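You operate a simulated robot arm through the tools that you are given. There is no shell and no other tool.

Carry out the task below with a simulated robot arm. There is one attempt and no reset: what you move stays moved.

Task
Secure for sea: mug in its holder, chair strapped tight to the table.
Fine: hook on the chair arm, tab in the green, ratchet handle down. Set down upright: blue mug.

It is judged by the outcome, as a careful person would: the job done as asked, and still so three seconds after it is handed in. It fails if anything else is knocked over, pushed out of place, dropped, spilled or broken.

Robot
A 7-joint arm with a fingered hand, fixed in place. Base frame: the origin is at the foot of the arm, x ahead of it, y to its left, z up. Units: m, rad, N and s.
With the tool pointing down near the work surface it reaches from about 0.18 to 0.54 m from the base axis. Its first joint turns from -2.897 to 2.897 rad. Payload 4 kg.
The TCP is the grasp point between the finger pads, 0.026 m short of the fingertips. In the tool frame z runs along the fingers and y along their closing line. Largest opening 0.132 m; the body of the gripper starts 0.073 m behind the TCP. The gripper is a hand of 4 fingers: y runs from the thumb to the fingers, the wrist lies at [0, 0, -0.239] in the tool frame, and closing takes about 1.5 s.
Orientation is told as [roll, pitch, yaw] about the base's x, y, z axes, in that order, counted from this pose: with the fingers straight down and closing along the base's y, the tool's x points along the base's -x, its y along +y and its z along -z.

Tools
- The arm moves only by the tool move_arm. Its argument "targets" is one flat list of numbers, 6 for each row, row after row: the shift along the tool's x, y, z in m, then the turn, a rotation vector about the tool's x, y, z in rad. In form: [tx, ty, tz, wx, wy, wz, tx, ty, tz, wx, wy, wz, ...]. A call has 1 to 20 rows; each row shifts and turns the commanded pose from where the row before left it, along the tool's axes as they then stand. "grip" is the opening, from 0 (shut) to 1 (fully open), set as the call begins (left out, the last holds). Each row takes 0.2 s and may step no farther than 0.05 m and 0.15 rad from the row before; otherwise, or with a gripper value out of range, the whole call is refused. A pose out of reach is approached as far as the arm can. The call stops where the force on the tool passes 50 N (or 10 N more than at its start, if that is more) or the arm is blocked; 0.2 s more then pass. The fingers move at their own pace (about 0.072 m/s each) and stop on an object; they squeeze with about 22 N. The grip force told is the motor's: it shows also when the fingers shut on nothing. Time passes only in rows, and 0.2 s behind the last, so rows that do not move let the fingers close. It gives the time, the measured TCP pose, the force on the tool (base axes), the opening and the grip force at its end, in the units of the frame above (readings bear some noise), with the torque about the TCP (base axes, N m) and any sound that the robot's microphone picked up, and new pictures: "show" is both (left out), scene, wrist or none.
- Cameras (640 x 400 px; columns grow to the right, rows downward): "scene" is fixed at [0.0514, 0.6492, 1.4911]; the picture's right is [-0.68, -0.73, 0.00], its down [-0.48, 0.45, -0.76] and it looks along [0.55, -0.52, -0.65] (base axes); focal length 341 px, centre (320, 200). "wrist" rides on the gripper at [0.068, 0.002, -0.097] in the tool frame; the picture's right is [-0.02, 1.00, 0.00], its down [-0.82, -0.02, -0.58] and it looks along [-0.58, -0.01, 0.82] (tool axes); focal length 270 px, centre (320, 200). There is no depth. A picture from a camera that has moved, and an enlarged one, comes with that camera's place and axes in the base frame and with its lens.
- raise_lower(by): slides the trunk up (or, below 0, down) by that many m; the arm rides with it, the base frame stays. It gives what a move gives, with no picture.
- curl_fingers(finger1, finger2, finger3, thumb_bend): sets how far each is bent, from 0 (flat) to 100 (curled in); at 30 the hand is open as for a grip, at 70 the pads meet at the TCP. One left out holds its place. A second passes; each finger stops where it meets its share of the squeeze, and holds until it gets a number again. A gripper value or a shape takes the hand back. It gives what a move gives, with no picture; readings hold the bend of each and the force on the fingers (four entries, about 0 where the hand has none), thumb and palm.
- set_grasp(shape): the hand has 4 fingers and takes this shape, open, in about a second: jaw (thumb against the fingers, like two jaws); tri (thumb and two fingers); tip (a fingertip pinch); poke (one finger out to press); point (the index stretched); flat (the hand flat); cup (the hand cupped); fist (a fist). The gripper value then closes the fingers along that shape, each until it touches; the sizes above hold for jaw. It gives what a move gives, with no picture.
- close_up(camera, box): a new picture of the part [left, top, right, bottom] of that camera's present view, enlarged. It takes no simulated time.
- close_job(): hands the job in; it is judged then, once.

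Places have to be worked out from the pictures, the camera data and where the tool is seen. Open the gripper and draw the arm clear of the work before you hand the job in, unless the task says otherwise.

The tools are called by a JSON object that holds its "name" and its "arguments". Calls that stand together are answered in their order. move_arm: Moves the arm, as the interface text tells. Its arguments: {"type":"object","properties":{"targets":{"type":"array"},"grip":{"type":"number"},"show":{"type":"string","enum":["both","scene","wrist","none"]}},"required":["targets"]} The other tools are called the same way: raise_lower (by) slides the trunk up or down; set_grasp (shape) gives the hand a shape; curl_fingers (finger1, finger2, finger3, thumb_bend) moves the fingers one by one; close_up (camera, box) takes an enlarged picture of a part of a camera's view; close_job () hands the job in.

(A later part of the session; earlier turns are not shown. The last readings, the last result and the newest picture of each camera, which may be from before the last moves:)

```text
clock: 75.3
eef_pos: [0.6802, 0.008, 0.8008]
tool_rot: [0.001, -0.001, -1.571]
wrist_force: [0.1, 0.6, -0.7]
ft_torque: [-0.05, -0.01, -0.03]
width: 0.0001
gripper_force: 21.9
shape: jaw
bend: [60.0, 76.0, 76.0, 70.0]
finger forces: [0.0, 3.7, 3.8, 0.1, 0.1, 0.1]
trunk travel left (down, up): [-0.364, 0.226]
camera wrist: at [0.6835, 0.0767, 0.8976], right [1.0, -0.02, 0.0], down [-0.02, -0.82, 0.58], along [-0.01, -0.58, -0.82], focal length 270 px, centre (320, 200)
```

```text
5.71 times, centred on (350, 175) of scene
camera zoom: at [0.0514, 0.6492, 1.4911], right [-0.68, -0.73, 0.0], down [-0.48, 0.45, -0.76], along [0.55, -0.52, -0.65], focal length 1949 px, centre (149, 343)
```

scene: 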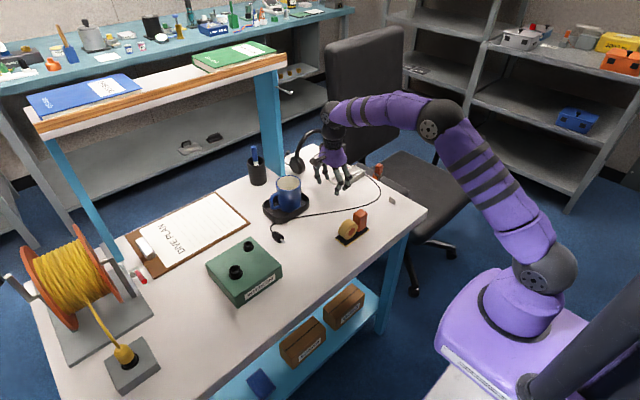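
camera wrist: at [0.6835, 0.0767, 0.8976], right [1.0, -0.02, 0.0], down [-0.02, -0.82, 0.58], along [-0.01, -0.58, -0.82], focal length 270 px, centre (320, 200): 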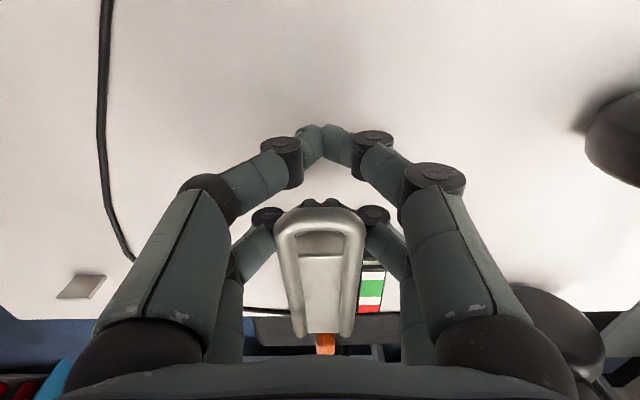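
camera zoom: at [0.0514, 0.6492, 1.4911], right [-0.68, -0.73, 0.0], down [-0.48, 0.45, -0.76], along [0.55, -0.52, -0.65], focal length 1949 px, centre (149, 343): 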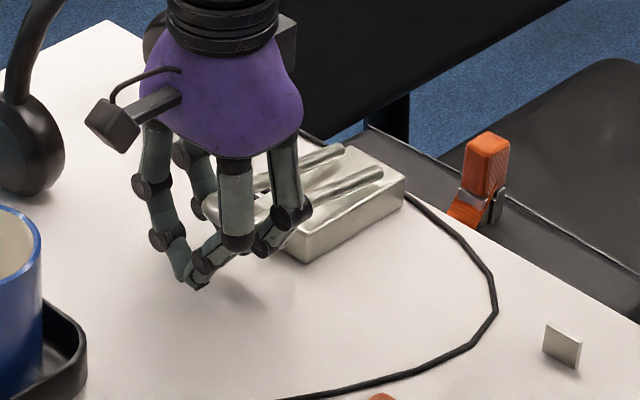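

The far digits slipped under the loop and are cradling both bars from below, which gives a positive lift. I'll raise the handle along its arc to about 40° and check the gauge and sound.

{"name": "move_arm", "arguments": {"targets": [-0.0004, 0, -0.0091, 0, 0, 0, -0.0012, 0, -0.0091, 0, 0, 0, -0.002, 0, -0.009, 0, 0, 0, -0.0027, 0, -0.0087, 0, 0, 0, -0.0035, 0, -0.0085, 0, 0, 0, -0.0043, 0, -0.0081, 0, 0, 0, -0.0049, 0, -0.0077, 0, 0, 0, -0.0056, 0, -0.0073, 0, 0, 0, 0, 0, 0, 0, 0, 0], "show": "both"}}

{"name": "close_up", "arguments": {"camera": "wrist", "box": [200, 100, 440, 290]}}

{"name": "close_up", "arguments": {"camera": "scene", "box": [300, 130, 400, 200]}}

```text
clock: 77.3
eef_pos: [0.679, -0.0169, 0.8687]
tool_rot: [-0.001, 0.0, -1.571]
wrist_force: [0.6, 0.1, -1.0]
ft_torque: [0.04, -0.01, 0.01]
width: 0.0
gripper_force: 21.8
shape: jaw
bend: [60.0, 76.0, 76.0, 70.0]
finger forces: [0.0, 0.8, 0.2, 0.0, 0.1, 0.1]
trunk travel left (down, up): [-0.364, 0.226]
camera wrist: at [0.6829, 0.0516, 0.9666], right [1.0, -0.02, 0.0], down [-0.02, -0.82, 0.58], along [-0.01, -0.58, -0.82], focal length 270 px, centre (320, 200)
```

scene: 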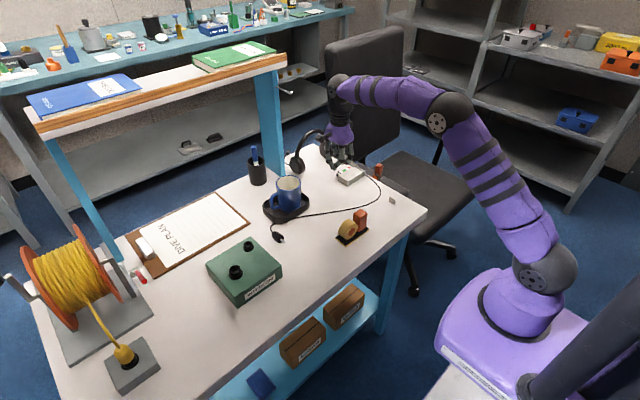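
wrist: 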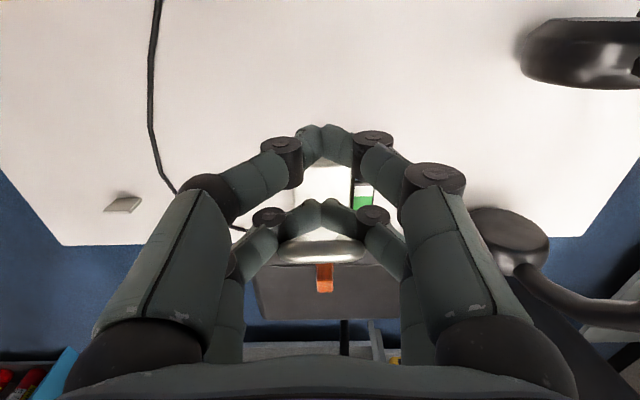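

```text
2.11 times, centred on (320, 195) of wrist
camera zoom: at [0.6829, 0.0516, 0.9666], right [1.0, -0.02, 0.0], down [-0.02, -0.82, 0.58], along [-0.01, -0.58, -0.82], focal length 569 px, centre (320, 210)
```

zoom: 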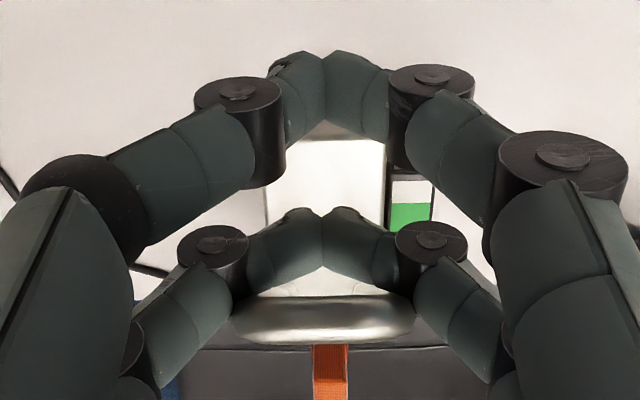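

```text
5.71 times, centred on (350, 165) of scene
camera zoom: at [0.0514, 0.6492, 1.4911], right [-0.68, -0.73, 0.0], down [-0.48, 0.45, -0.76], along [0.55, -0.52, -0.65], focal length 1949 px, centre (149, 400)
```

zoom: 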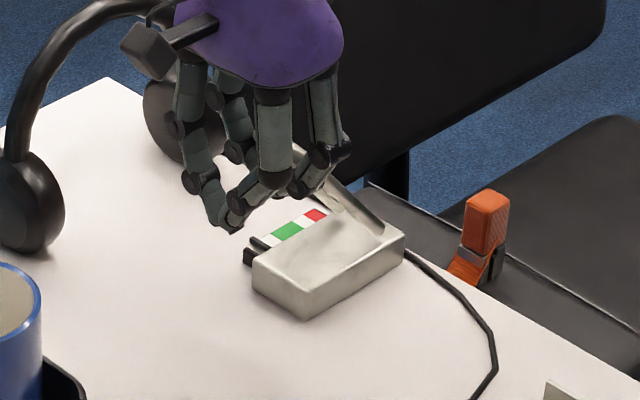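

The handle is now at about 50° (end bar near y=-0.037, z=0.882) and the tab hasn't moved yet. I'll continue the arc toward vertical.

{"name": "move_arm", "arguments": {"targets": [-0.0062, 0, -0.0067, 0, 0, 0, -0.0067, 0, -0.0062, 0, 0, 0, -0.0073, 0, -0.0056, 0, 0, 0, -0.0077, 0, -0.0049, 0, 0, 0, -0.0081, 0, -0.0043, 0, 0, 0, -0.0085, 0, -0.0035, 0, 0, 0, -0.0087, 0, -0.0027, 0, 0, 0, -0.009, 0, -0.002, 0, 0, 0, 0, 0, 0, 0, 0, 0], "show": "both"}}

{"name": "close_up", "arguments": {"camera": "wrist", "box": [200, 100, 440, 290]}}

{"name": "close_up", "arguments": {"camera": "scene", "box": [300, 130, 400, 200]}}

```text
clock: 79.3
eef_pos: [0.6818, -0.0769, 0.9035]
tool_rot: [0.0, 0.003, -1.568]
wrist_force: [1.0, 13.0, -2.6]
ft_torque: [0.13, -0.02, -0.01]
width: 0.0
gripper_force: 22.0
shape: jaw
bend: [60.0, 76.0, 76.0, 70.0]
finger forces: [0.1, 0.0, 0.0, 0.0, 0.0, 0.1]
trunk travel left (down, up): [-0.364, 0.226]
camera wrist: at [0.6835, -0.0086, 1.0009], right [1.0, -0.02, 0.0], down [-0.02, -0.82, 0.58], along [-0.01, -0.58, -0.82], focal length 270 px, centre (320, 200)
```

scene: 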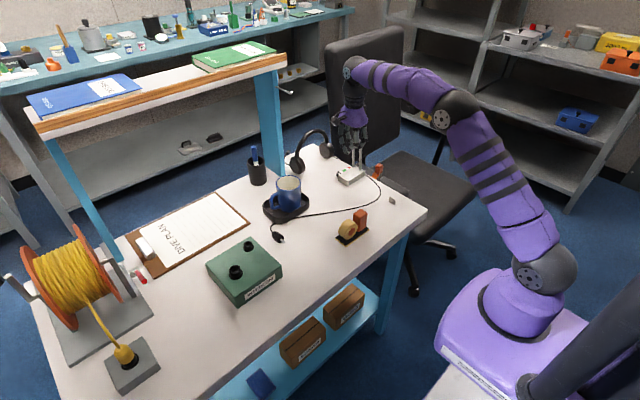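
wrist: 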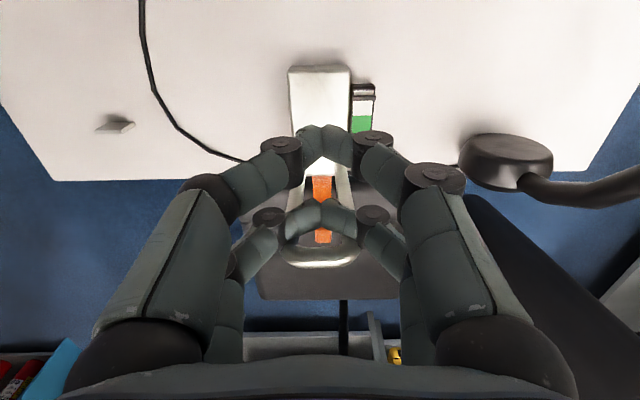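

```text
2.11 times, centred on (320, 195) of wrist
camera zoom: at [0.6835, -0.0086, 1.0009], right [1.0, -0.02, 0.0], down [-0.02, -0.82, 0.58], along [-0.01, -0.58, -0.82], focal length 569 px, centre (320, 210)
```

zoom: 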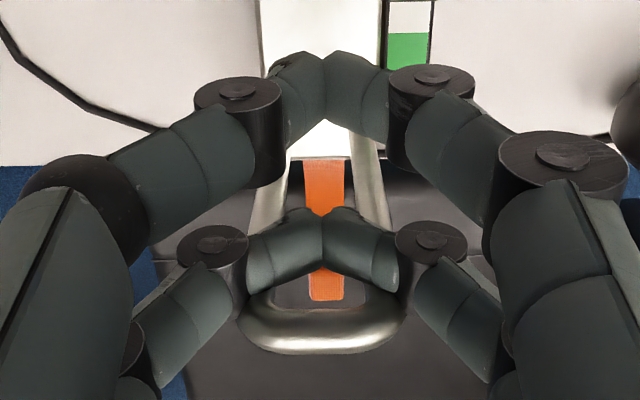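

```text
5.71 times, centred on (350, 165) of scene
camera zoom: at [0.0514, 0.6492, 1.4911], right [-0.68, -0.73, 0.0], down [-0.48, 0.45, -0.76], along [0.55, -0.52, -0.65], focal length 1949 px, centre (149, 400)
```

zoom: 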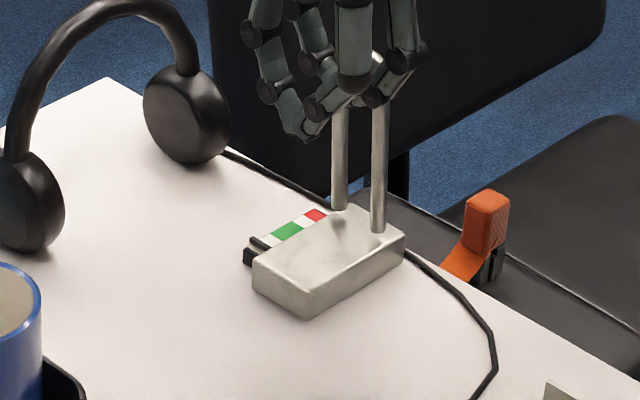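

The handle is at about 85° with 13 N of resistance. I'll zoom on the gauge and push a few millimetres further to see whether this is the end stop.

{"name": "move_arm", "arguments": {"targets": [-0.004, 0, 0, 0, 0, 0, 0, 0, 0, 0, 0, 0], "show": "none"}}

{"name": "close_up", "arguments": {"camera": "wrist", "box": [280, 60, 400, 150]}}

{"name": "close_up", "arguments": {"camera": "scene", "box": [330, 150, 390, 192]}}

```text
clock: 80.0
eef_pos: [0.6816, -0.0792, 0.9045]
tool_rot: [0.001, 0.006, -1.568]
wrist_force: [-0.3, 30.6, -3.5]
ft_torque: [0.28, -0.03, -0.05]
width: 0.0001
gripper_force: 22.0
shape: jaw
bend: [60.0, 75.0, 75.0, 70.0]
finger forces: [0.0, 25.6, 29.5, 0.0, 0.0, 0.1]
trunk travel left (down, up): [-0.364, 0.226]
```

```text
4.44 times, centred on (340, 105) of wrist
camera zoom: at [0.6838, -0.0103, 1.0013], right [1.0, -0.02, 0.0], down [-0.02, -0.82, 0.57], along [-0.01, -0.57, -0.82], focal length 1201 px, centre (231, 622)
```

zoom: 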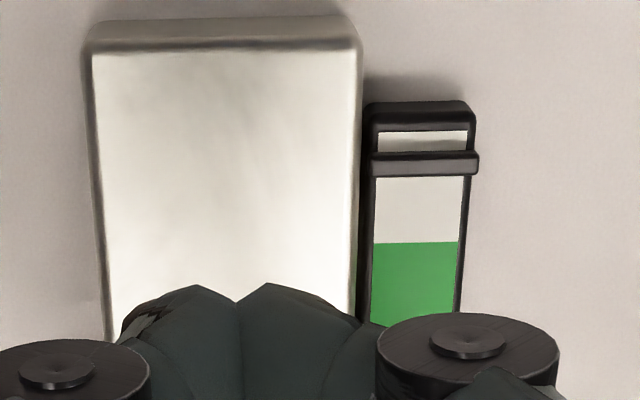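

```text
9.52 times, centred on (360, 171) of scene
camera zoom: at [0.0514, 0.6492, 1.4911], right [-0.68, -0.73, 0.0], down [-0.48, 0.45, -0.76], along [0.55, -0.52, -0.65], focal length 3248 px, centre (-61, 476)
```

zoom: 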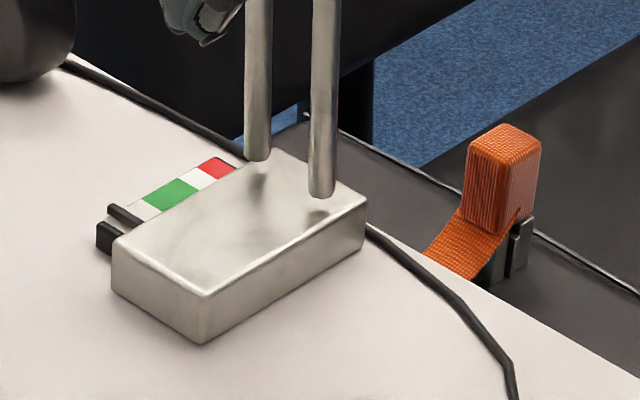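

That's the end stop at about 86°, and the tab is still in the slack zone. I'll back off 3 cm in +y and see whether the handle follows or stays up.

{"name": "move_arm", "arguments": {"targets": [0.006, 0, 0, 0, 0, 0, 0.01, 0, 0, 0, 0, 0, 0.01, 0, 0, 0, 0, 0, 0.01, 0, 0, 0, 0, 0, 0, 0, 0, 0, 0, 0], "show": "both"}}

{"name": "close_up", "arguments": {"camera": "scene", "box": [310, 130, 400, 192]}}

```text
clock: 81.2
eef_pos: [0.6791, -0.0483, 0.9035]
tool_rot: [0.003, 0.002, -1.571]
wrist_force: [-0.9, -0.6, 0.1]
ft_torque: [-0.01, 0.0, 0.04]
width: 0.0
gripper_force: 22.3
shape: jaw
bend: [60.0, 75.0, 75.0, 70.0]
finger forces: [0.0, 0.1, 0.0, 0.1, 0.0, 0.0]
trunk travel left (down, up): [-0.364, 0.226]
camera wrist: at [0.6831, 0.0202, 1.0001], right [1.0, -0.03, 0.0], down [-0.02, -0.82, 0.58], along [-0.01, -0.58, -0.82], focal length 270 px, centre (320, 200)
```

scene: 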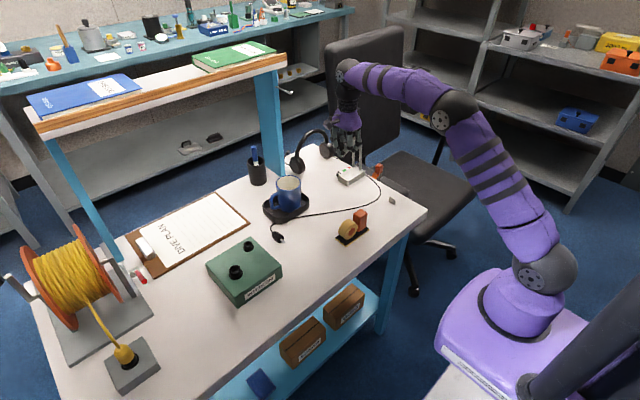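
wrist: 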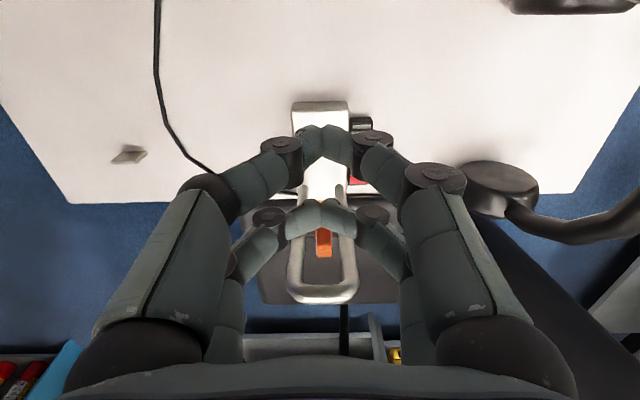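

```text
6.45 times, centred on (355, 161) of scene
camera zoom: at [0.0514, 0.6492, 1.4911], right [-0.68, -0.73, 0.0], down [-0.48, 0.45, -0.76], along [0.55, -0.52, -0.65], focal length 2200 px, centre (94, 452)
```

zoom: 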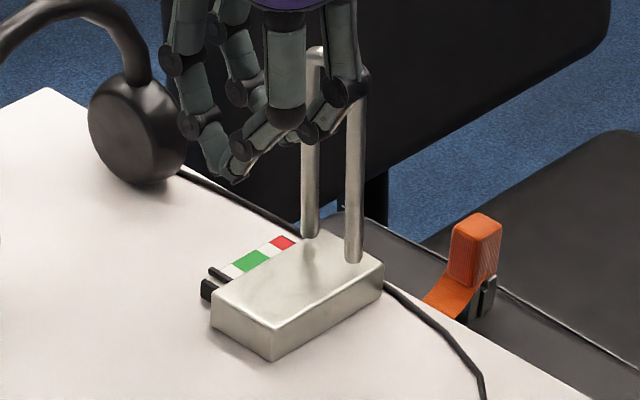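

The handle stays up by itself, so it must be pushed down from the other side. I'll raise the hand over the loop to its -y side, then lower into place beside it.

{"name": "move_arm", "arguments": {"targets": [0, 0, -0.03, 0, 0, 0, 0, 0, -0.032, 0, 0, 0, -0.035, 0, 0, 0, 0, 0, -0.035, 0, 0, 0, 0, 0, -0.036, 0, 0, 0, 0, 0, 0, 0, 0.03, 0, 0, 0, 0, 0, 0.03, 0, 0, 0, 0, 0, 0, 0, 0, 0], "show": "both"}}

{"name": "close_up", "arguments": {"camera": "scene", "box": [310, 120, 410, 192]}}

```text
clock: 83.0
eef_pos: [0.6807, -0.1536, 0.9074]
tool_rot: [0.0, -0.001, -1.57]
wrist_force: [0.7, -0.3, -0.6]
ft_torque: [0.0, 0.01, -0.01]
width: 0.0
gripper_force: 21.9
shape: jaw
bend: [60.0, 75.0, 75.0, 70.0]
finger forces: [0.0, 0.0, 0.0, 0.1, 0.1, 0.1]
trunk travel left (down, up): [-0.364, 0.226]
camera wrist: at [0.6827, -0.0836, 1.0039], right [1.0, -0.02, 0.0], down [-0.02, -0.82, 0.58], along [-0.01, -0.58, -0.82], focal length 270 px, centre (320, 200)
```

scene: 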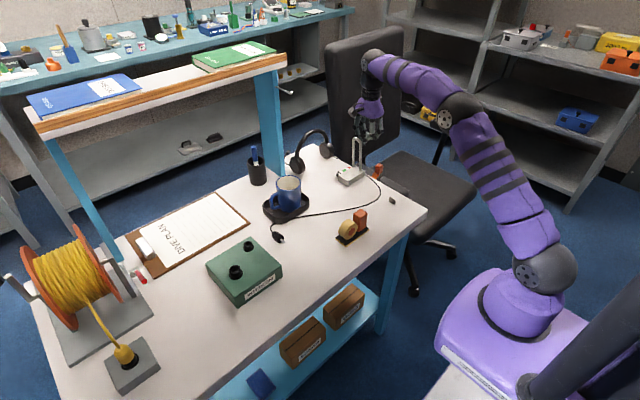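
wrist: 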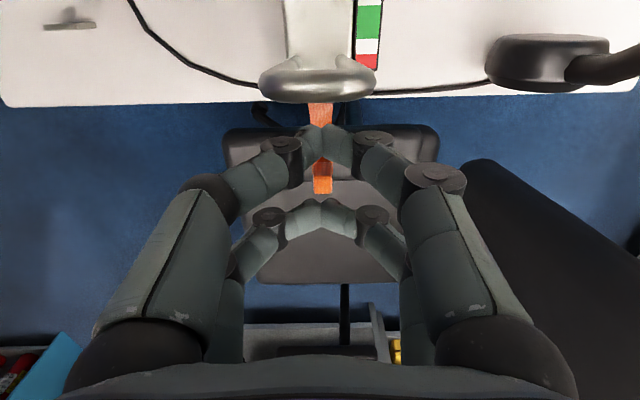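

```text
5.56 times, centred on (360, 156) of scene
camera zoom: at [0.0514, 0.6492, 1.4911], right [-0.68, -0.73, 0.0], down [-0.48, 0.45, -0.76], along [0.55, -0.52, -0.65], focal length 1895 px, centre (98, 444)
```

zoom: 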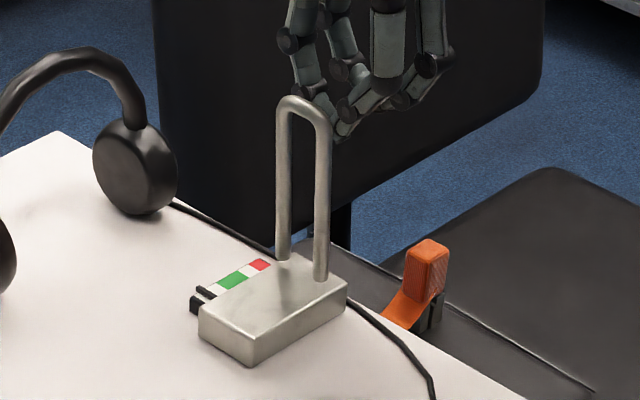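

The loop top is at (y≈-0.104, z≈0.907) and the hand is on its -y side. I'll push it over in +y along the arc down to about 40°.

{"name": "move_arm", "arguments": {"targets": [0.0074, 0, 0.005, 0, 0, 0, 0.00835, 0, -0.00045, 0, 0, 0, 0.00835, 0, -0.00045, 0, 0, 0, 0.0083, 0, 0.001, 0, 0, 0, 0.0083, 0, 0.001, 0, 0, 0, 0.008, 0, 0.0024, 0, 0, 0, 0.008, 0, 0.0024, 0, 0, 0, 0.0075, 0, 0.0038, 0, 0, 0, 0.0075, 0, 0.0038, 0, 0, 0, 0.00665, 0, 0.005, 0, 0, 0, 0.00665, 0, 0.005, 0, 0, 0, 0, 0, 0, 0, 0, 0], "show": "both"}}

{"name": "close_up", "arguments": {"camera": "scene", "box": [310, 120, 410, 192]}}

{"name": "close_up", "arguments": {"camera": "wrist", "box": [220, 60, 440, 240]}}

```text
clock: 85.5
eef_pos: [0.6792, -0.0688, 0.8768]
tool_rot: [0.002, -0.001, -1.571]
wrist_force: [-0.6, -0.3, 0.5]
ft_torque: [-0.03, 0.02, 0.01]
width: 0.0
gripper_force: 21.9
shape: jaw
bend: [60.0, 75.0, 75.0, 70.0]
finger forces: [0.1, 0.1, 0.0, 0.0, 0.0, 0.0]
trunk travel left (down, up): [-0.364, 0.226]
camera wrist: at [0.6826, 0.0008, 0.9746], right [1.0, -0.02, 0.0], down [-0.02, -0.82, 0.58], along [-0.01, -0.58, -0.82], focal length 270 px, centre (320, 200)
```

scene: 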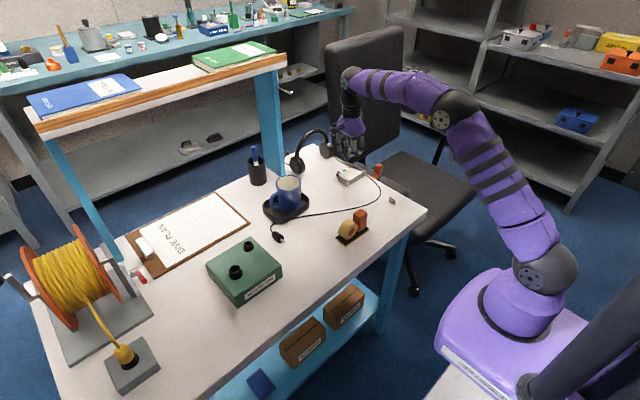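
wrist: 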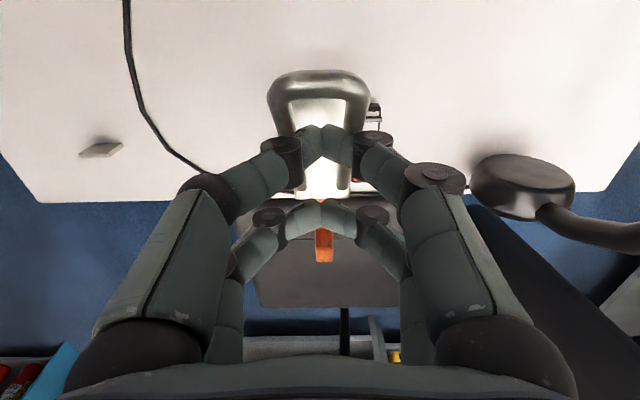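

```text
5.56 times, centred on (360, 156) of scene
camera zoom: at [0.0514, 0.6492, 1.4911], right [-0.68, -0.73, 0.0], down [-0.48, 0.45, -0.76], along [0.55, -0.52, -0.65], focal length 1895 px, centre (98, 444)
```

zoom: 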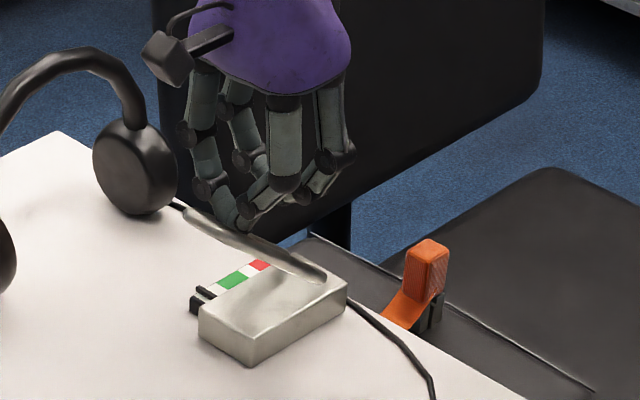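

```text
2.22 times, centred on (330, 150) of wrist
camera zoom: at [0.6826, 0.0008, 0.9746], right [1.0, -0.02, 0.0], down [-0.02, -0.82, 0.58], along [-0.01, -0.58, -0.82], focal length 601 px, centre (298, 311)
```

zoom: 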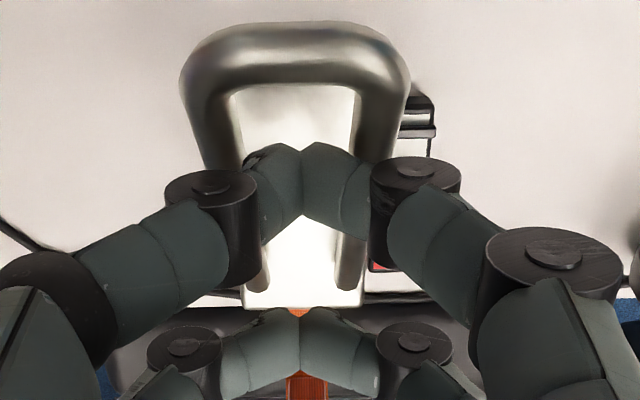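

The handle follows down with almost no force. Continuing the arc to the fully down position.

{"name": "move_arm", "arguments": {"targets": [0.0057, 0, 0.0061, 0, 0, 0, 0.0057, 0, 0.0061, 0, 0, 0, 0.0046, 0, 0.007, 0, 0, 0, 0.0046, 0, 0.007, 0, 0, 0, 0.0033, 0, 0.0077, 0, 0, 0, 0.0033, 0, 0.0077, 0, 0, 0, 0.00185, 0, 0.008, 0, 0, 0, 0.00185, 0, 0.006, 0, 0, 0, 0, 0, 0, 0, 0, 0], "show": "both"}}

{"name": "close_up", "arguments": {"camera": "scene", "box": [310, 130, 410, 202]}}

{"name": "close_up", "arguments": {"camera": "wrist", "box": [220, 60, 440, 240]}}

```text
clock: 87.5
eef_pos: [0.679, -0.0375, 0.8222]
tool_rot: [0.0, 0.0, -1.57]
wrist_force: [0.4, 0.2, 0.4]
ft_torque: [0.01, 0.0, 0.01]
width: 0.0
gripper_force: 21.8
shape: jaw
bend: [60.0, 75.0, 75.0, 70.0]
finger forces: [0.1, 0.0, 0.1, 0.0, 0.0, 0.0]
trunk travel left (down, up): [-0.364, 0.226]
camera wrist: at [0.6824, 0.031, 0.9194], right [1.0, -0.02, 0.0], down [-0.02, -0.82, 0.58], along [-0.01, -0.58, -0.82], focal length 270 px, centre (320, 200)
```

scene: 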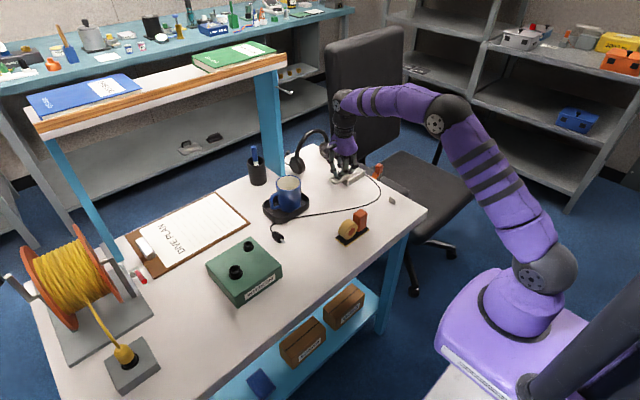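
wrist: 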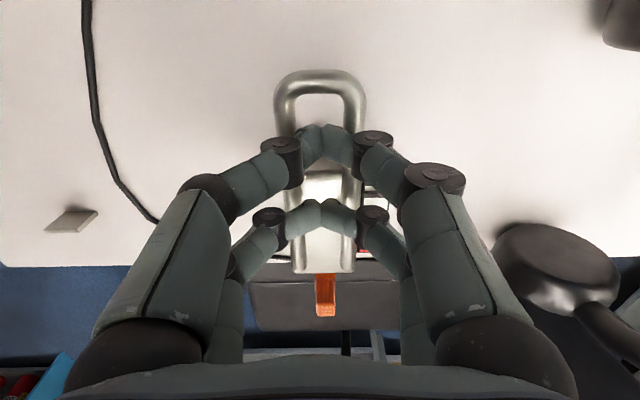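

```text
5.56 times, centred on (360, 166) of scene
camera zoom: at [0.0514, 0.6492, 1.4911], right [-0.68, -0.73, 0.0], down [-0.48, 0.45, -0.76], along [0.55, -0.52, -0.65], focal length 1895 px, centre (98, 389)
```

zoom: 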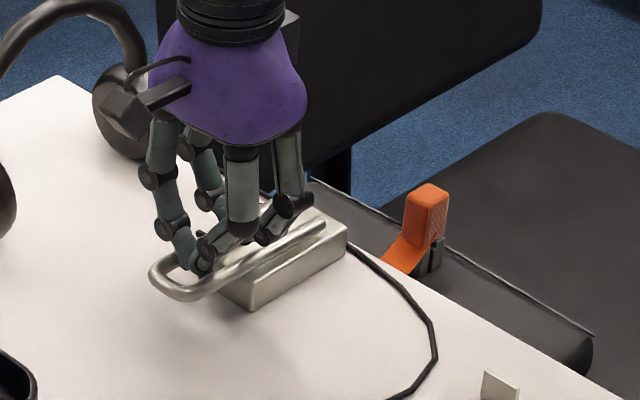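

```text
2.22 times, centred on (330, 150) of wrist
camera zoom: at [0.6824, 0.031, 0.9194], right [1.0, -0.02, 0.0], down [-0.02, -0.82, 0.58], along [-0.01, -0.58, -0.82], focal length 601 px, centre (298, 311)
```

zoom: 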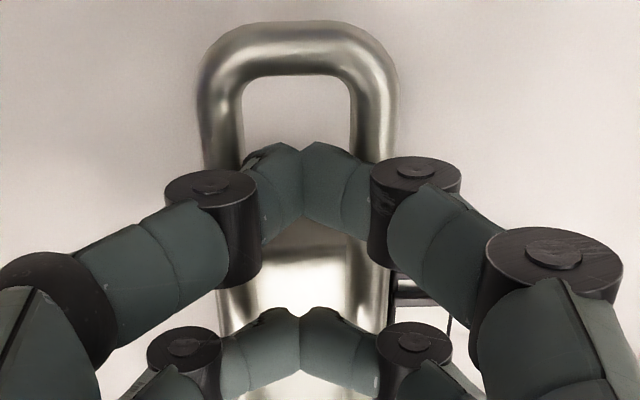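

The handle is nearly down (about 4° left). I'll press a few millimetres more until it is firmly down, then lift to look at the gauge.

{"name": "move_arm", "arguments": {"targets": [0, 0, 0.003, 0, 0, 0, 0, 0, 0.003, 0, 0, 0, 0, 0, 0.002, 0, 0, 0], "show": "none"}}

{"name": "move_arm", "arguments": {"targets": [0, 0, -0.03, 0, 0, 0, 0, 0, -0.04, 0, 0, 0, 0.03, 0, -0.03, 0, 0, 0, 0.03, 0, 0, 0, 0, 0, 0, 0, 0, 0, 0, 0], "show": "both"}}

{"name": "close_up", "arguments": {"camera": "wrist", "box": [240, 60, 420, 260]}}

{"name": "close_up", "arguments": {"camera": "scene", "box": [310, 140, 410, 212]}}

```text
clock: 88.3
eef_pos: [0.6798, -0.0371, 0.8175]
tool_rot: [0.005, 0.002, -1.57]
wrist_force: [-1.7, -0.2, 15.4]
ft_torque: [0.25, -0.05, 0.05]
width: 0.0
gripper_force: 21.6
shape: jaw
bend: [61.0, 75.0, 75.0, 70.0]
finger forces: [0.0, 0.1, 0.0, 0.0, 0.0, 0.1]
trunk travel left (down, up): [-0.364, 0.226]
```

```text
clock: 89.5
eef_pos: [0.679, 0.0233, 0.915]
tool_rot: [-0.001, 0.0, -1.569]
wrist_force: [0.2, -0.6, -0.3]
ft_torque: [-0.03, 0.0, -0.02]
width: 0.0
gripper_force: 22.3
shape: jaw
bend: [60.0, 75.0, 75.0, 70.0]
finger forces: [0.0, 0.0, 0.1, 0.1, 0.0, 0.0]
trunk travel left (down, up): [-0.364, 0.226]
camera wrist: at [0.6816, 0.0917, 1.0112], right [1.0, -0.03, 0.0], down [-0.02, -0.82, 0.58], along [-0.01, -0.58, -0.82], focal length 270 px, centre (320, 200)
```

scene: 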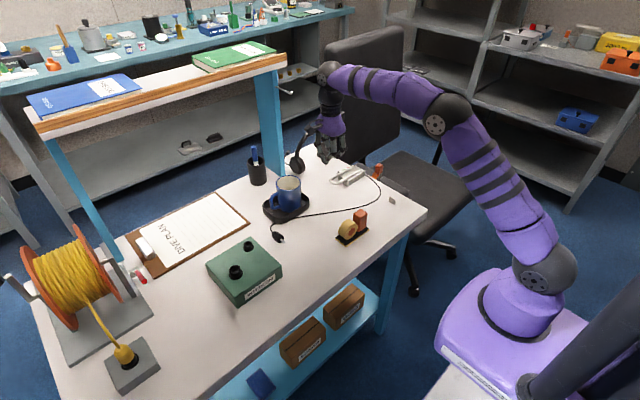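
wrist: 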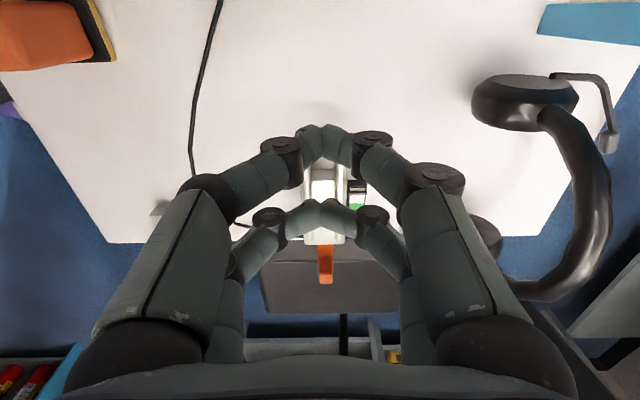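

```text
2.00 times, centred on (330, 160) of wrist
camera zoom: at [0.6816, 0.0917, 1.0112], right [1.0, -0.03, 0.0], down [-0.02, -0.82, 0.58], along [-0.01, -0.58, -0.82], focal length 541 px, centre (300, 280)
```

zoom: 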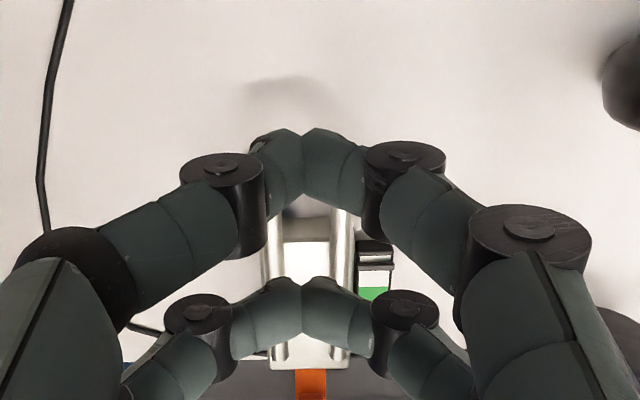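

```text
5.56 times, centred on (360, 176) of scene
camera zoom: at [0.0514, 0.6492, 1.4911], right [-0.68, -0.73, 0.0], down [-0.48, 0.45, -0.76], along [0.55, -0.52, -0.65], focal length 1895 px, centre (98, 333)
```

zoom: 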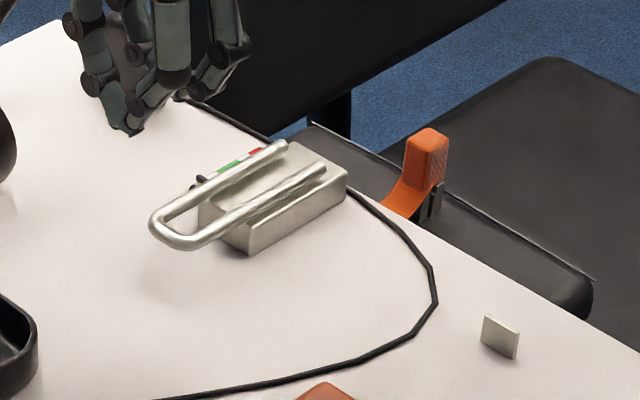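

The handle is firmly down (15 N stop), but the tab looks unchanged. I'll compare the strap in the same scene crop as before to see whether any slack was taken in.

{"name": "close_up", "arguments": {"camera": "scene", "box": [330, 150, 390, 192]}}

{"name": "move_arm", "arguments": {"targets": [0.03, 0, -0.01, 0, 0, 0, 0.03, 0, 0, 0, 0, 0, 0, 0, 0, 0, 0, 0, 0, 0, 0, 0, 0, 0], "grip": 0.5, "show": "wrist"}}

{"name": "close_up", "arguments": {"camera": "wrist", "box": [260, 90, 380, 240]}}

```text
9.52 times, centred on (360, 171) of scene
camera zoom: at [0.0514, 0.6492, 1.4911], right [-0.68, -0.73, 0.0], down [-0.48, 0.45, -0.76], along [0.55, -0.52, -0.65], focal length 3248 px, centre (-61, 476)
```

zoom: 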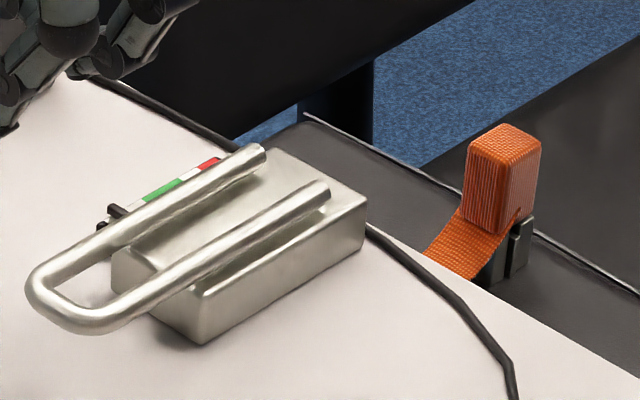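

```text
clock: 90.5
eef_pos: [0.6796, 0.0821, 0.9235]
tool_rot: [-0.001, 0.001, -1.57]
wrist_force: [-0.1, 0.7, 0.0]
ft_torque: [-0.03, 0.0, -0.01]
width: 0.0655
gripper_force: 0.1
shape: jaw
bend: [73.0, 73.0, 73.0, 70.0]
finger forces: [0.0, 0.0, 0.0, 0.0, 0.0, 0.0]
trunk travel left (down, up): [-0.364, 0.226]
camera wrist: at [0.6825, 0.1509, 1.0202], right [1.0, -0.03, 0.0], down [-0.02, -0.82, 0.58], along [-0.01, -0.58, -0.82], focal length 270 px, centre (320, 200)
```

wrist: 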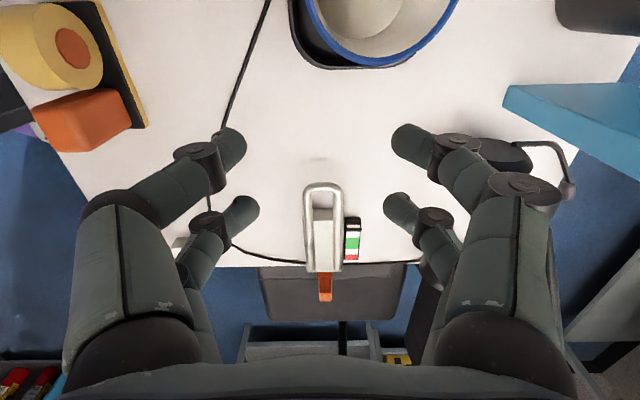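

```text
2.67 times, centred on (320, 165) of wrist
camera zoom: at [0.6825, 0.1509, 1.0202], right [1.0, -0.03, 0.0], down [-0.02, -0.82, 0.58], along [-0.01, -0.58, -0.82], focal length 721 px, centre (320, 293)
```

zoom: 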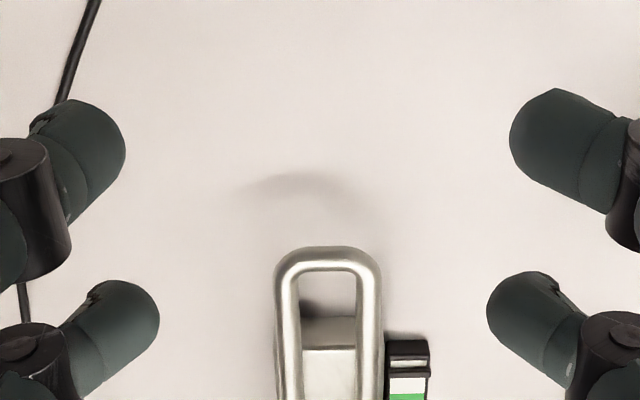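

No visible change in the strap yet, so more strokes may be needed to take up the slack. I'll set up a second stroke: back down over the handle with the hand open.

{"name": "move_arm", "arguments": {"targets": [-0.037, 0.0005, 0.02, 0, 0, 0, -0.037, 0.0005, 0.02, 0, 0, 0, 0, 0, 0.03, 0, 0, 0, 0, 0, 0.025, 0, 0, 0, 0, 0, 0.02, 0, 0, 0, 0, 0, 0.0075, 0, 0, 0, 0, 0, 0, 0, 0, 0], "grip": 0.5, "show": "wrist"}}

```text
clock: 92.2
eef_pos: [0.6801, 0.0093, 0.7999]
tool_rot: [0.0, 0.0, -1.57]
wrist_force: [0.3, 0.8, 0.0]
ft_torque: [-0.03, -0.01, -0.01]
width: 0.0657
gripper_force: 0.1
shape: jaw
bend: [73.0, 73.0, 73.0, 70.0]
finger forces: [0.0, 0.1, 0.0, 0.1, 0.1, 0.0]
trunk travel left (down, up): [-0.364, 0.226]
camera wrist: at [0.6832, 0.0774, 0.8976], right [1.0, -0.02, 0.0], down [-0.02, -0.82, 0.58], along [-0.01, -0.58, -0.82], focal length 270 px, centre (320, 200)
```

wrist: 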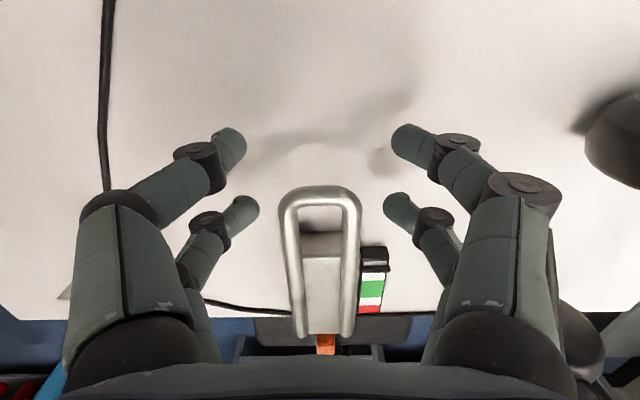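

{"name": "close_up", "arguments": {"camera": "wrist", "box": [340, 230, 410, 330]}}

{"name": "move_arm", "arguments": {"targets": [0, 0, 0, 0, 0, 0, 0, 0, 0, 0, 0, 0, 0, 0, 0, 0, 0, 0, 0, 0, 0, 0, 0, 0, 0, 0, 0, 0, 0, 0, -0.0005, 0, -0.0106, 0, 0, 0, -0.0016, 0, -0.0105, 0, 0, 0, -0.0027, 0, -0.0103, 0, 0, 0, -0.0037, 0, -0.01, 0, 0, 0, -0.0047, 0, -0.0096, 0, 0, 0, -0.0056, 0, -0.009, 0, 0, 0, -0.0065, 0, -0.0084, 0, 0, 0, -0.0073, 0, -0.0077, 0, 0, 0, -0.0081, 0, -0.0069, 0, 0, 0, -0.0087, 0, -0.0061, 0, 0, 0, -0.0093, 0, -0.0052, 0, 0, 0, -0.0098, 0, -0.0042, 0, 0, 0, -0.0101, 0, -0.0032, 0, 0, 0, -0.005, 0, -0.001, 0, 0, 0, 0, 0, 0, 0, 0, 0], "grip": 0.0, "show": "both"}}

{"name": "close_up", "arguments": {"camera": "scene", "box": [330, 150, 390, 192]}}

```text
4.00 times, centred on (375, 280) of wrist
camera zoom: at [0.6832, 0.0774, 0.8976], right [1.0, -0.02, 0.0], down [-0.02, -0.82, 0.58], along [-0.01, -0.58, -0.82], focal length 1081 px, centre (100, -120)
```

zoom: 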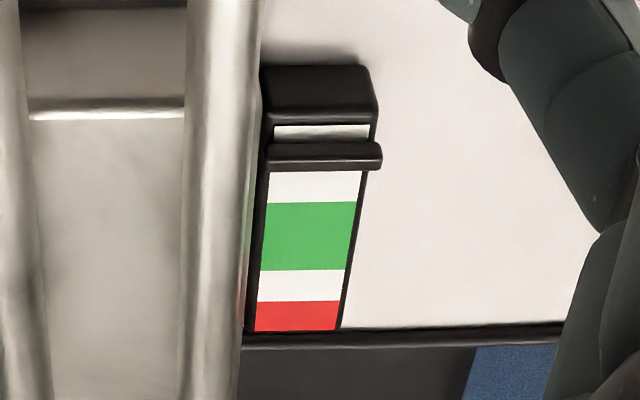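

```text
clock: 96.3
eef_pos: [0.6805, -0.0747, 0.9053]
tool_rot: [0.001, 0.001, -1.571]
wrist_force: [-0.8, 2.4, -0.3]
ft_torque: [0.02, 0.02, 0.0]
width: 0.0004
gripper_force: 22.0
shape: jaw
bend: [60.0, 76.0, 76.0, 70.0]
finger forces: [0.0, 0.0, 0.1, 0.0, 0.1, 0.0]
trunk travel left (down, up): [-0.364, 0.226]
camera wrist: at [0.684, -0.0066, 1.0016], right [1.0, -0.02, 0.0], down [-0.02, -0.82, 0.58], along [-0.01, -0.58, -0.82], focal length 270 px, centre (320, 200)
```

scene: 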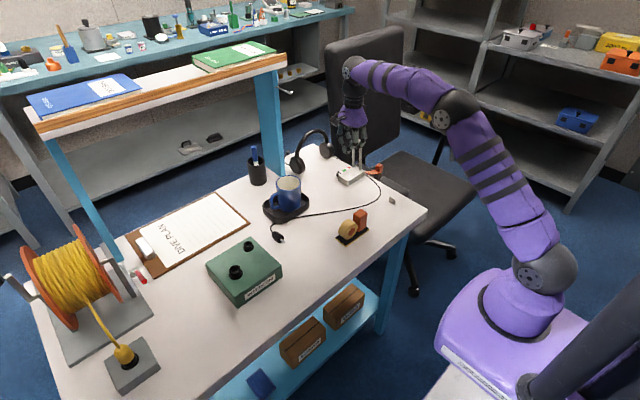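
wrist: 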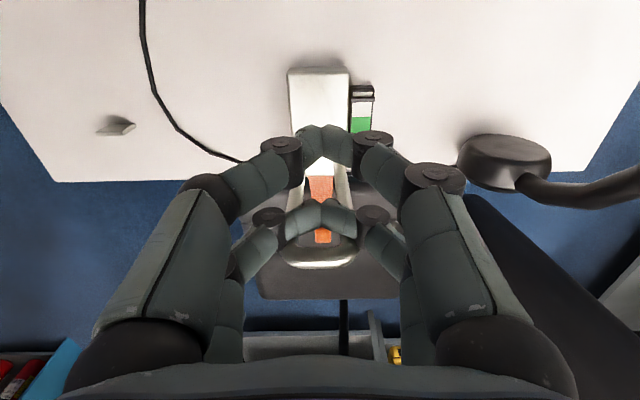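

```text
9.52 times, centred on (360, 171) of scene
camera zoom: at [0.0514, 0.6492, 1.4911], right [-0.68, -0.73, 0.0], down [-0.48, 0.45, -0.76], along [0.55, -0.52, -0.65], focal length 3248 px, centre (-61, 476)
```

zoom: 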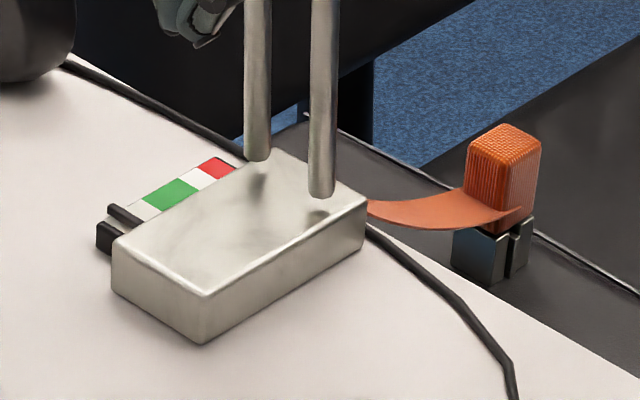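

The strap is now visibly much shorter, so the up-stroke winds it in. I'll push the handle back down the same way, going over the loop and pushing to about 40° first.

{"name": "move_arm", "arguments": {"targets": [0.012, 0, 0, 0, 0, 0, 0, 0, -0.03, 0, 0, 0, 0, 0, -0.032, 0, 0, 0, -0.045, 0, 0, 0, 0, 0, -0.046, 0, 0, 0, 0, 0, 0, 0, 0.03, 0, 0, 0, 0, 0, 0.03, 0, 0, 0, 0.0074, 0, 0.005, 0, 0, 0, 0.00835, 0, -0.00045, 0, 0, 0, 0.00835, 0, -0.00045, 0, 0, 0, 0.0083, 0, 0.001, 0, 0, 0, 0.0083, 0, 0.001, 0, 0, 0, 0.008, 0, 0.0024, 0, 0, 0, 0.008, 0, 0.0024, 0, 0, 0, 0.0075, 0, 0.0038, 0, 0, 0, 0.0075, 0, 0.0038, 0, 0, 0, 0.00665, 0, 0.005, 0, 0, 0, 0.00665, 0, 0.005, 0, 0, 0, 0, 0, 0, 0, 0, 0], "show": "both"}}

{"name": "close_up", "arguments": {"camera": "scene", "box": [320, 140, 400, 192]}}

```text
clock: 100.3
eef_pos: [0.6819, -0.0682, 0.8767]
tool_rot: [0.001, 0.0, -1.572]
wrist_force: [0.3, 0.4, 0.0]
ft_torque: [0.01, 0.0, -0.01]
width: 0.0
gripper_force: 22.0
shape: jaw
bend: [60.0, 76.0, 76.0, 70.0]
finger forces: [0.0, 0.0, 0.0, 0.0, 0.1, 0.1]
trunk travel left (down, up): [-0.364, 0.226]
camera wrist: at [0.6841, 0.0007, 0.9745], right [1.0, -0.02, 0.0], down [-0.02, -0.82, 0.58], along [-0.01, -0.58, -0.82], focal length 270 px, centre (320, 200)
```

scene: 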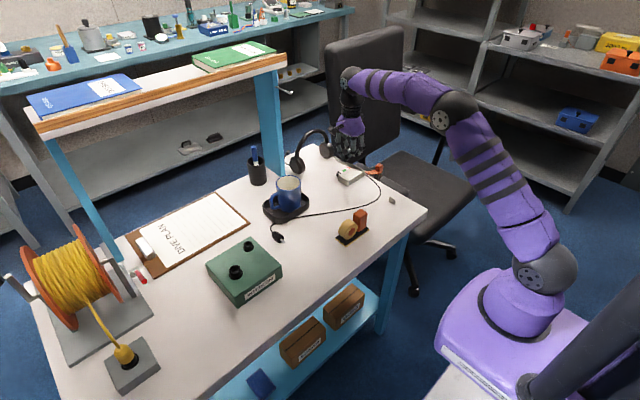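
wrist: 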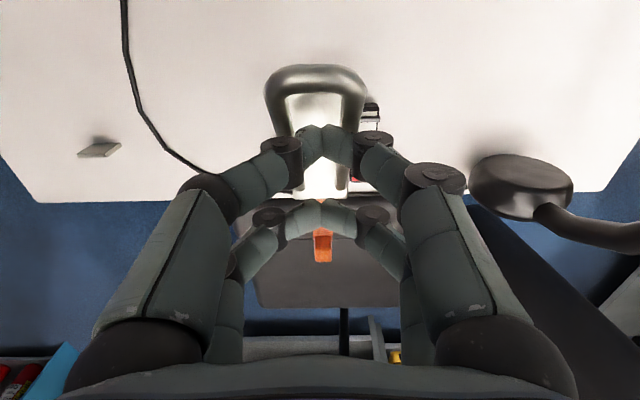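

```text
7.69 times, centred on (360, 166) of scene
camera zoom: at [0.0514, 0.6492, 1.4911], right [-0.68, -0.73, 0.0], down [-0.48, 0.45, -0.76], along [0.55, -0.52, -0.65], focal length 2623 px, centre (12, 462)
```

zoom: 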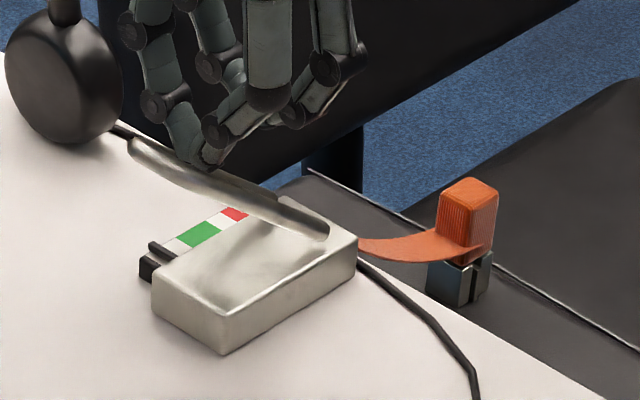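

The strap held its length on the way down. I'll finish the down-stroke to the stop.

{"name": "move_arm", "arguments": {"targets": [0.0057, 0, 0.0061, 0, 0, 0, 0.0057, 0, 0.0061, 0, 0, 0, 0.0046, 0, 0.007, 0, 0, 0, 0.0046, 0, 0.007, 0, 0, 0, 0.0033, 0, 0.0077, 0, 0, 0, 0.0033, 0, 0.0077, 0, 0, 0, 0.00185, 0, 0.008, 0, 0, 0, 0.00185, 0, 0.006, 0, 0, 0, 0, 0, 0.003, 0, 0, 0, 0, 0, 0.003, 0, 0, 0, 0, 0, 0.002, 0, 0, 0], "show": "none"}}

{"name": "close_up", "arguments": {"camera": "scene", "box": [320, 140, 400, 192]}}

```text
clock: 102.8
eef_pos: [0.6803, -0.0383, 0.8162]
tool_rot: [0.004, 0.001, -1.572]
wrist_force: [-5.0, -0.3, 16.8]
ft_torque: [0.26, -0.04, 0.1]
width: 0.0
gripper_force: 21.7
shape: jaw
bend: [61.0, 76.0, 76.0, 70.0]
finger forces: [0.0, 0.0, 0.0, 0.0, 0.0, 0.1]
trunk travel left (down, up): [-0.364, 0.226]
```

```text
7.69 times, centred on (360, 166) of scene
camera zoom: at [0.0514, 0.6492, 1.4911], right [-0.68, -0.73, 0.0], down [-0.48, 0.45, -0.76], along [0.55, -0.52, -0.65], focal length 2623 px, centre (12, 462)
```

zoom: 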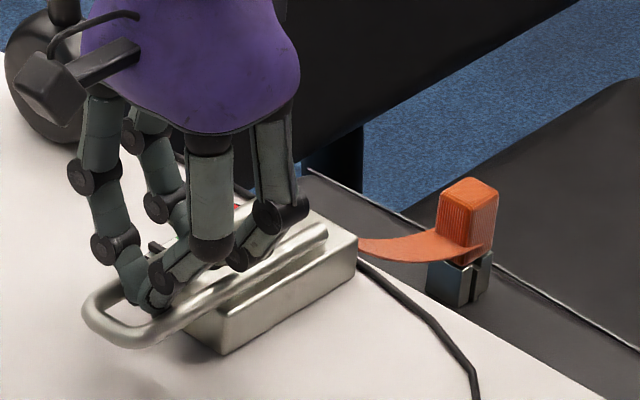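

Handle down, strap retained. I'll rise, open, and reposition for a third up-stroke.

{"name": "move_arm", "arguments": {"targets": [0, 0, -0.025, 0, 0, 0, 0, 0, -0.03, 0, 0, 0, 0.023, 0, 0, 0, 0, 0, 0.0235, 0, 0, 0, 0, 0], "show": "none"}}

{"name": "move_arm", "arguments": {"targets": [0, 0, 0, 0, 0, 0, 0, 0, 0, 0, 0, 0, 0, 0, 0, 0, 0, 0, 0, 0, 0, 0, 0, 0, 0, 0, 0.025, 0, 0, 0, 0, 0, 0.025, 0, 0, 0, 0, 0, 0.021, 0, 0, 0, 0, 0, 0, 0, 0, 0], "grip": 0.5, "show": "wrist"}}

{"name": "close_up", "arguments": {"camera": "wrist", "box": [340, 230, 410, 330]}}

```text
clock: 103.8
eef_pos: [0.6797, 0.0088, 0.8692]
tool_rot: [0.0, -0.001, -1.571]
wrist_force: [-0.1, -0.4, 0.0]
ft_torque: [-0.02, 0.02, 0.01]
width: 0.0002
gripper_force: 22.0
shape: jaw
bend: [60.0, 76.0, 76.0, 70.0]
finger forces: [0.0, 0.0, 0.0, 0.0, 0.0, 0.0]
trunk travel left (down, up): [-0.364, 0.226]
```

```text
clock: 105.5
eef_pos: [0.6809, 0.0091, 0.7976]
tool_rot: [-0.002, -0.001, -1.571]
wrist_force: [-0.5, -0.2, -0.3]
ft_torque: [-0.01, -0.01, 0.04]
width: 0.0656
gripper_force: 0.2
shape: jaw
bend: [73.0, 73.0, 73.0, 70.0]
finger forces: [0.0, 0.0, 0.0, 0.0, 0.0, 0.0]
trunk travel left (down, up): [-0.364, 0.226]
camera wrist: at [0.6836, 0.0787, 0.8938], right [1.0, -0.02, 0.0], down [-0.02, -0.82, 0.58], along [-0.01, -0.58, -0.82], focal length 270 px, centre (320, 200)
```

wrist: 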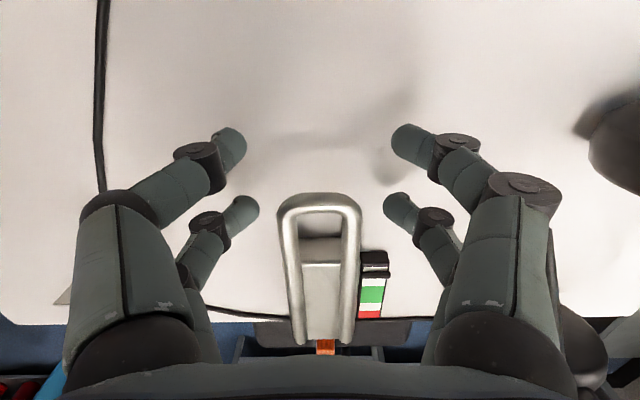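

```text
4.00 times, centred on (375, 280) of wrist
camera zoom: at [0.6836, 0.0787, 0.8938], right [1.0, -0.02, 0.0], down [-0.02, -0.82, 0.58], along [-0.01, -0.58, -0.82], focal length 1081 px, centre (100, -120)
```

zoom: 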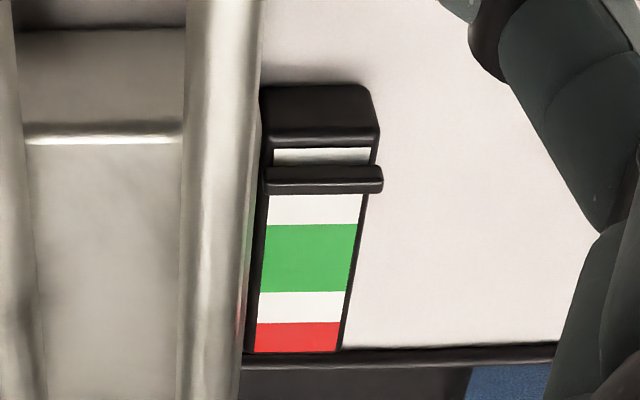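

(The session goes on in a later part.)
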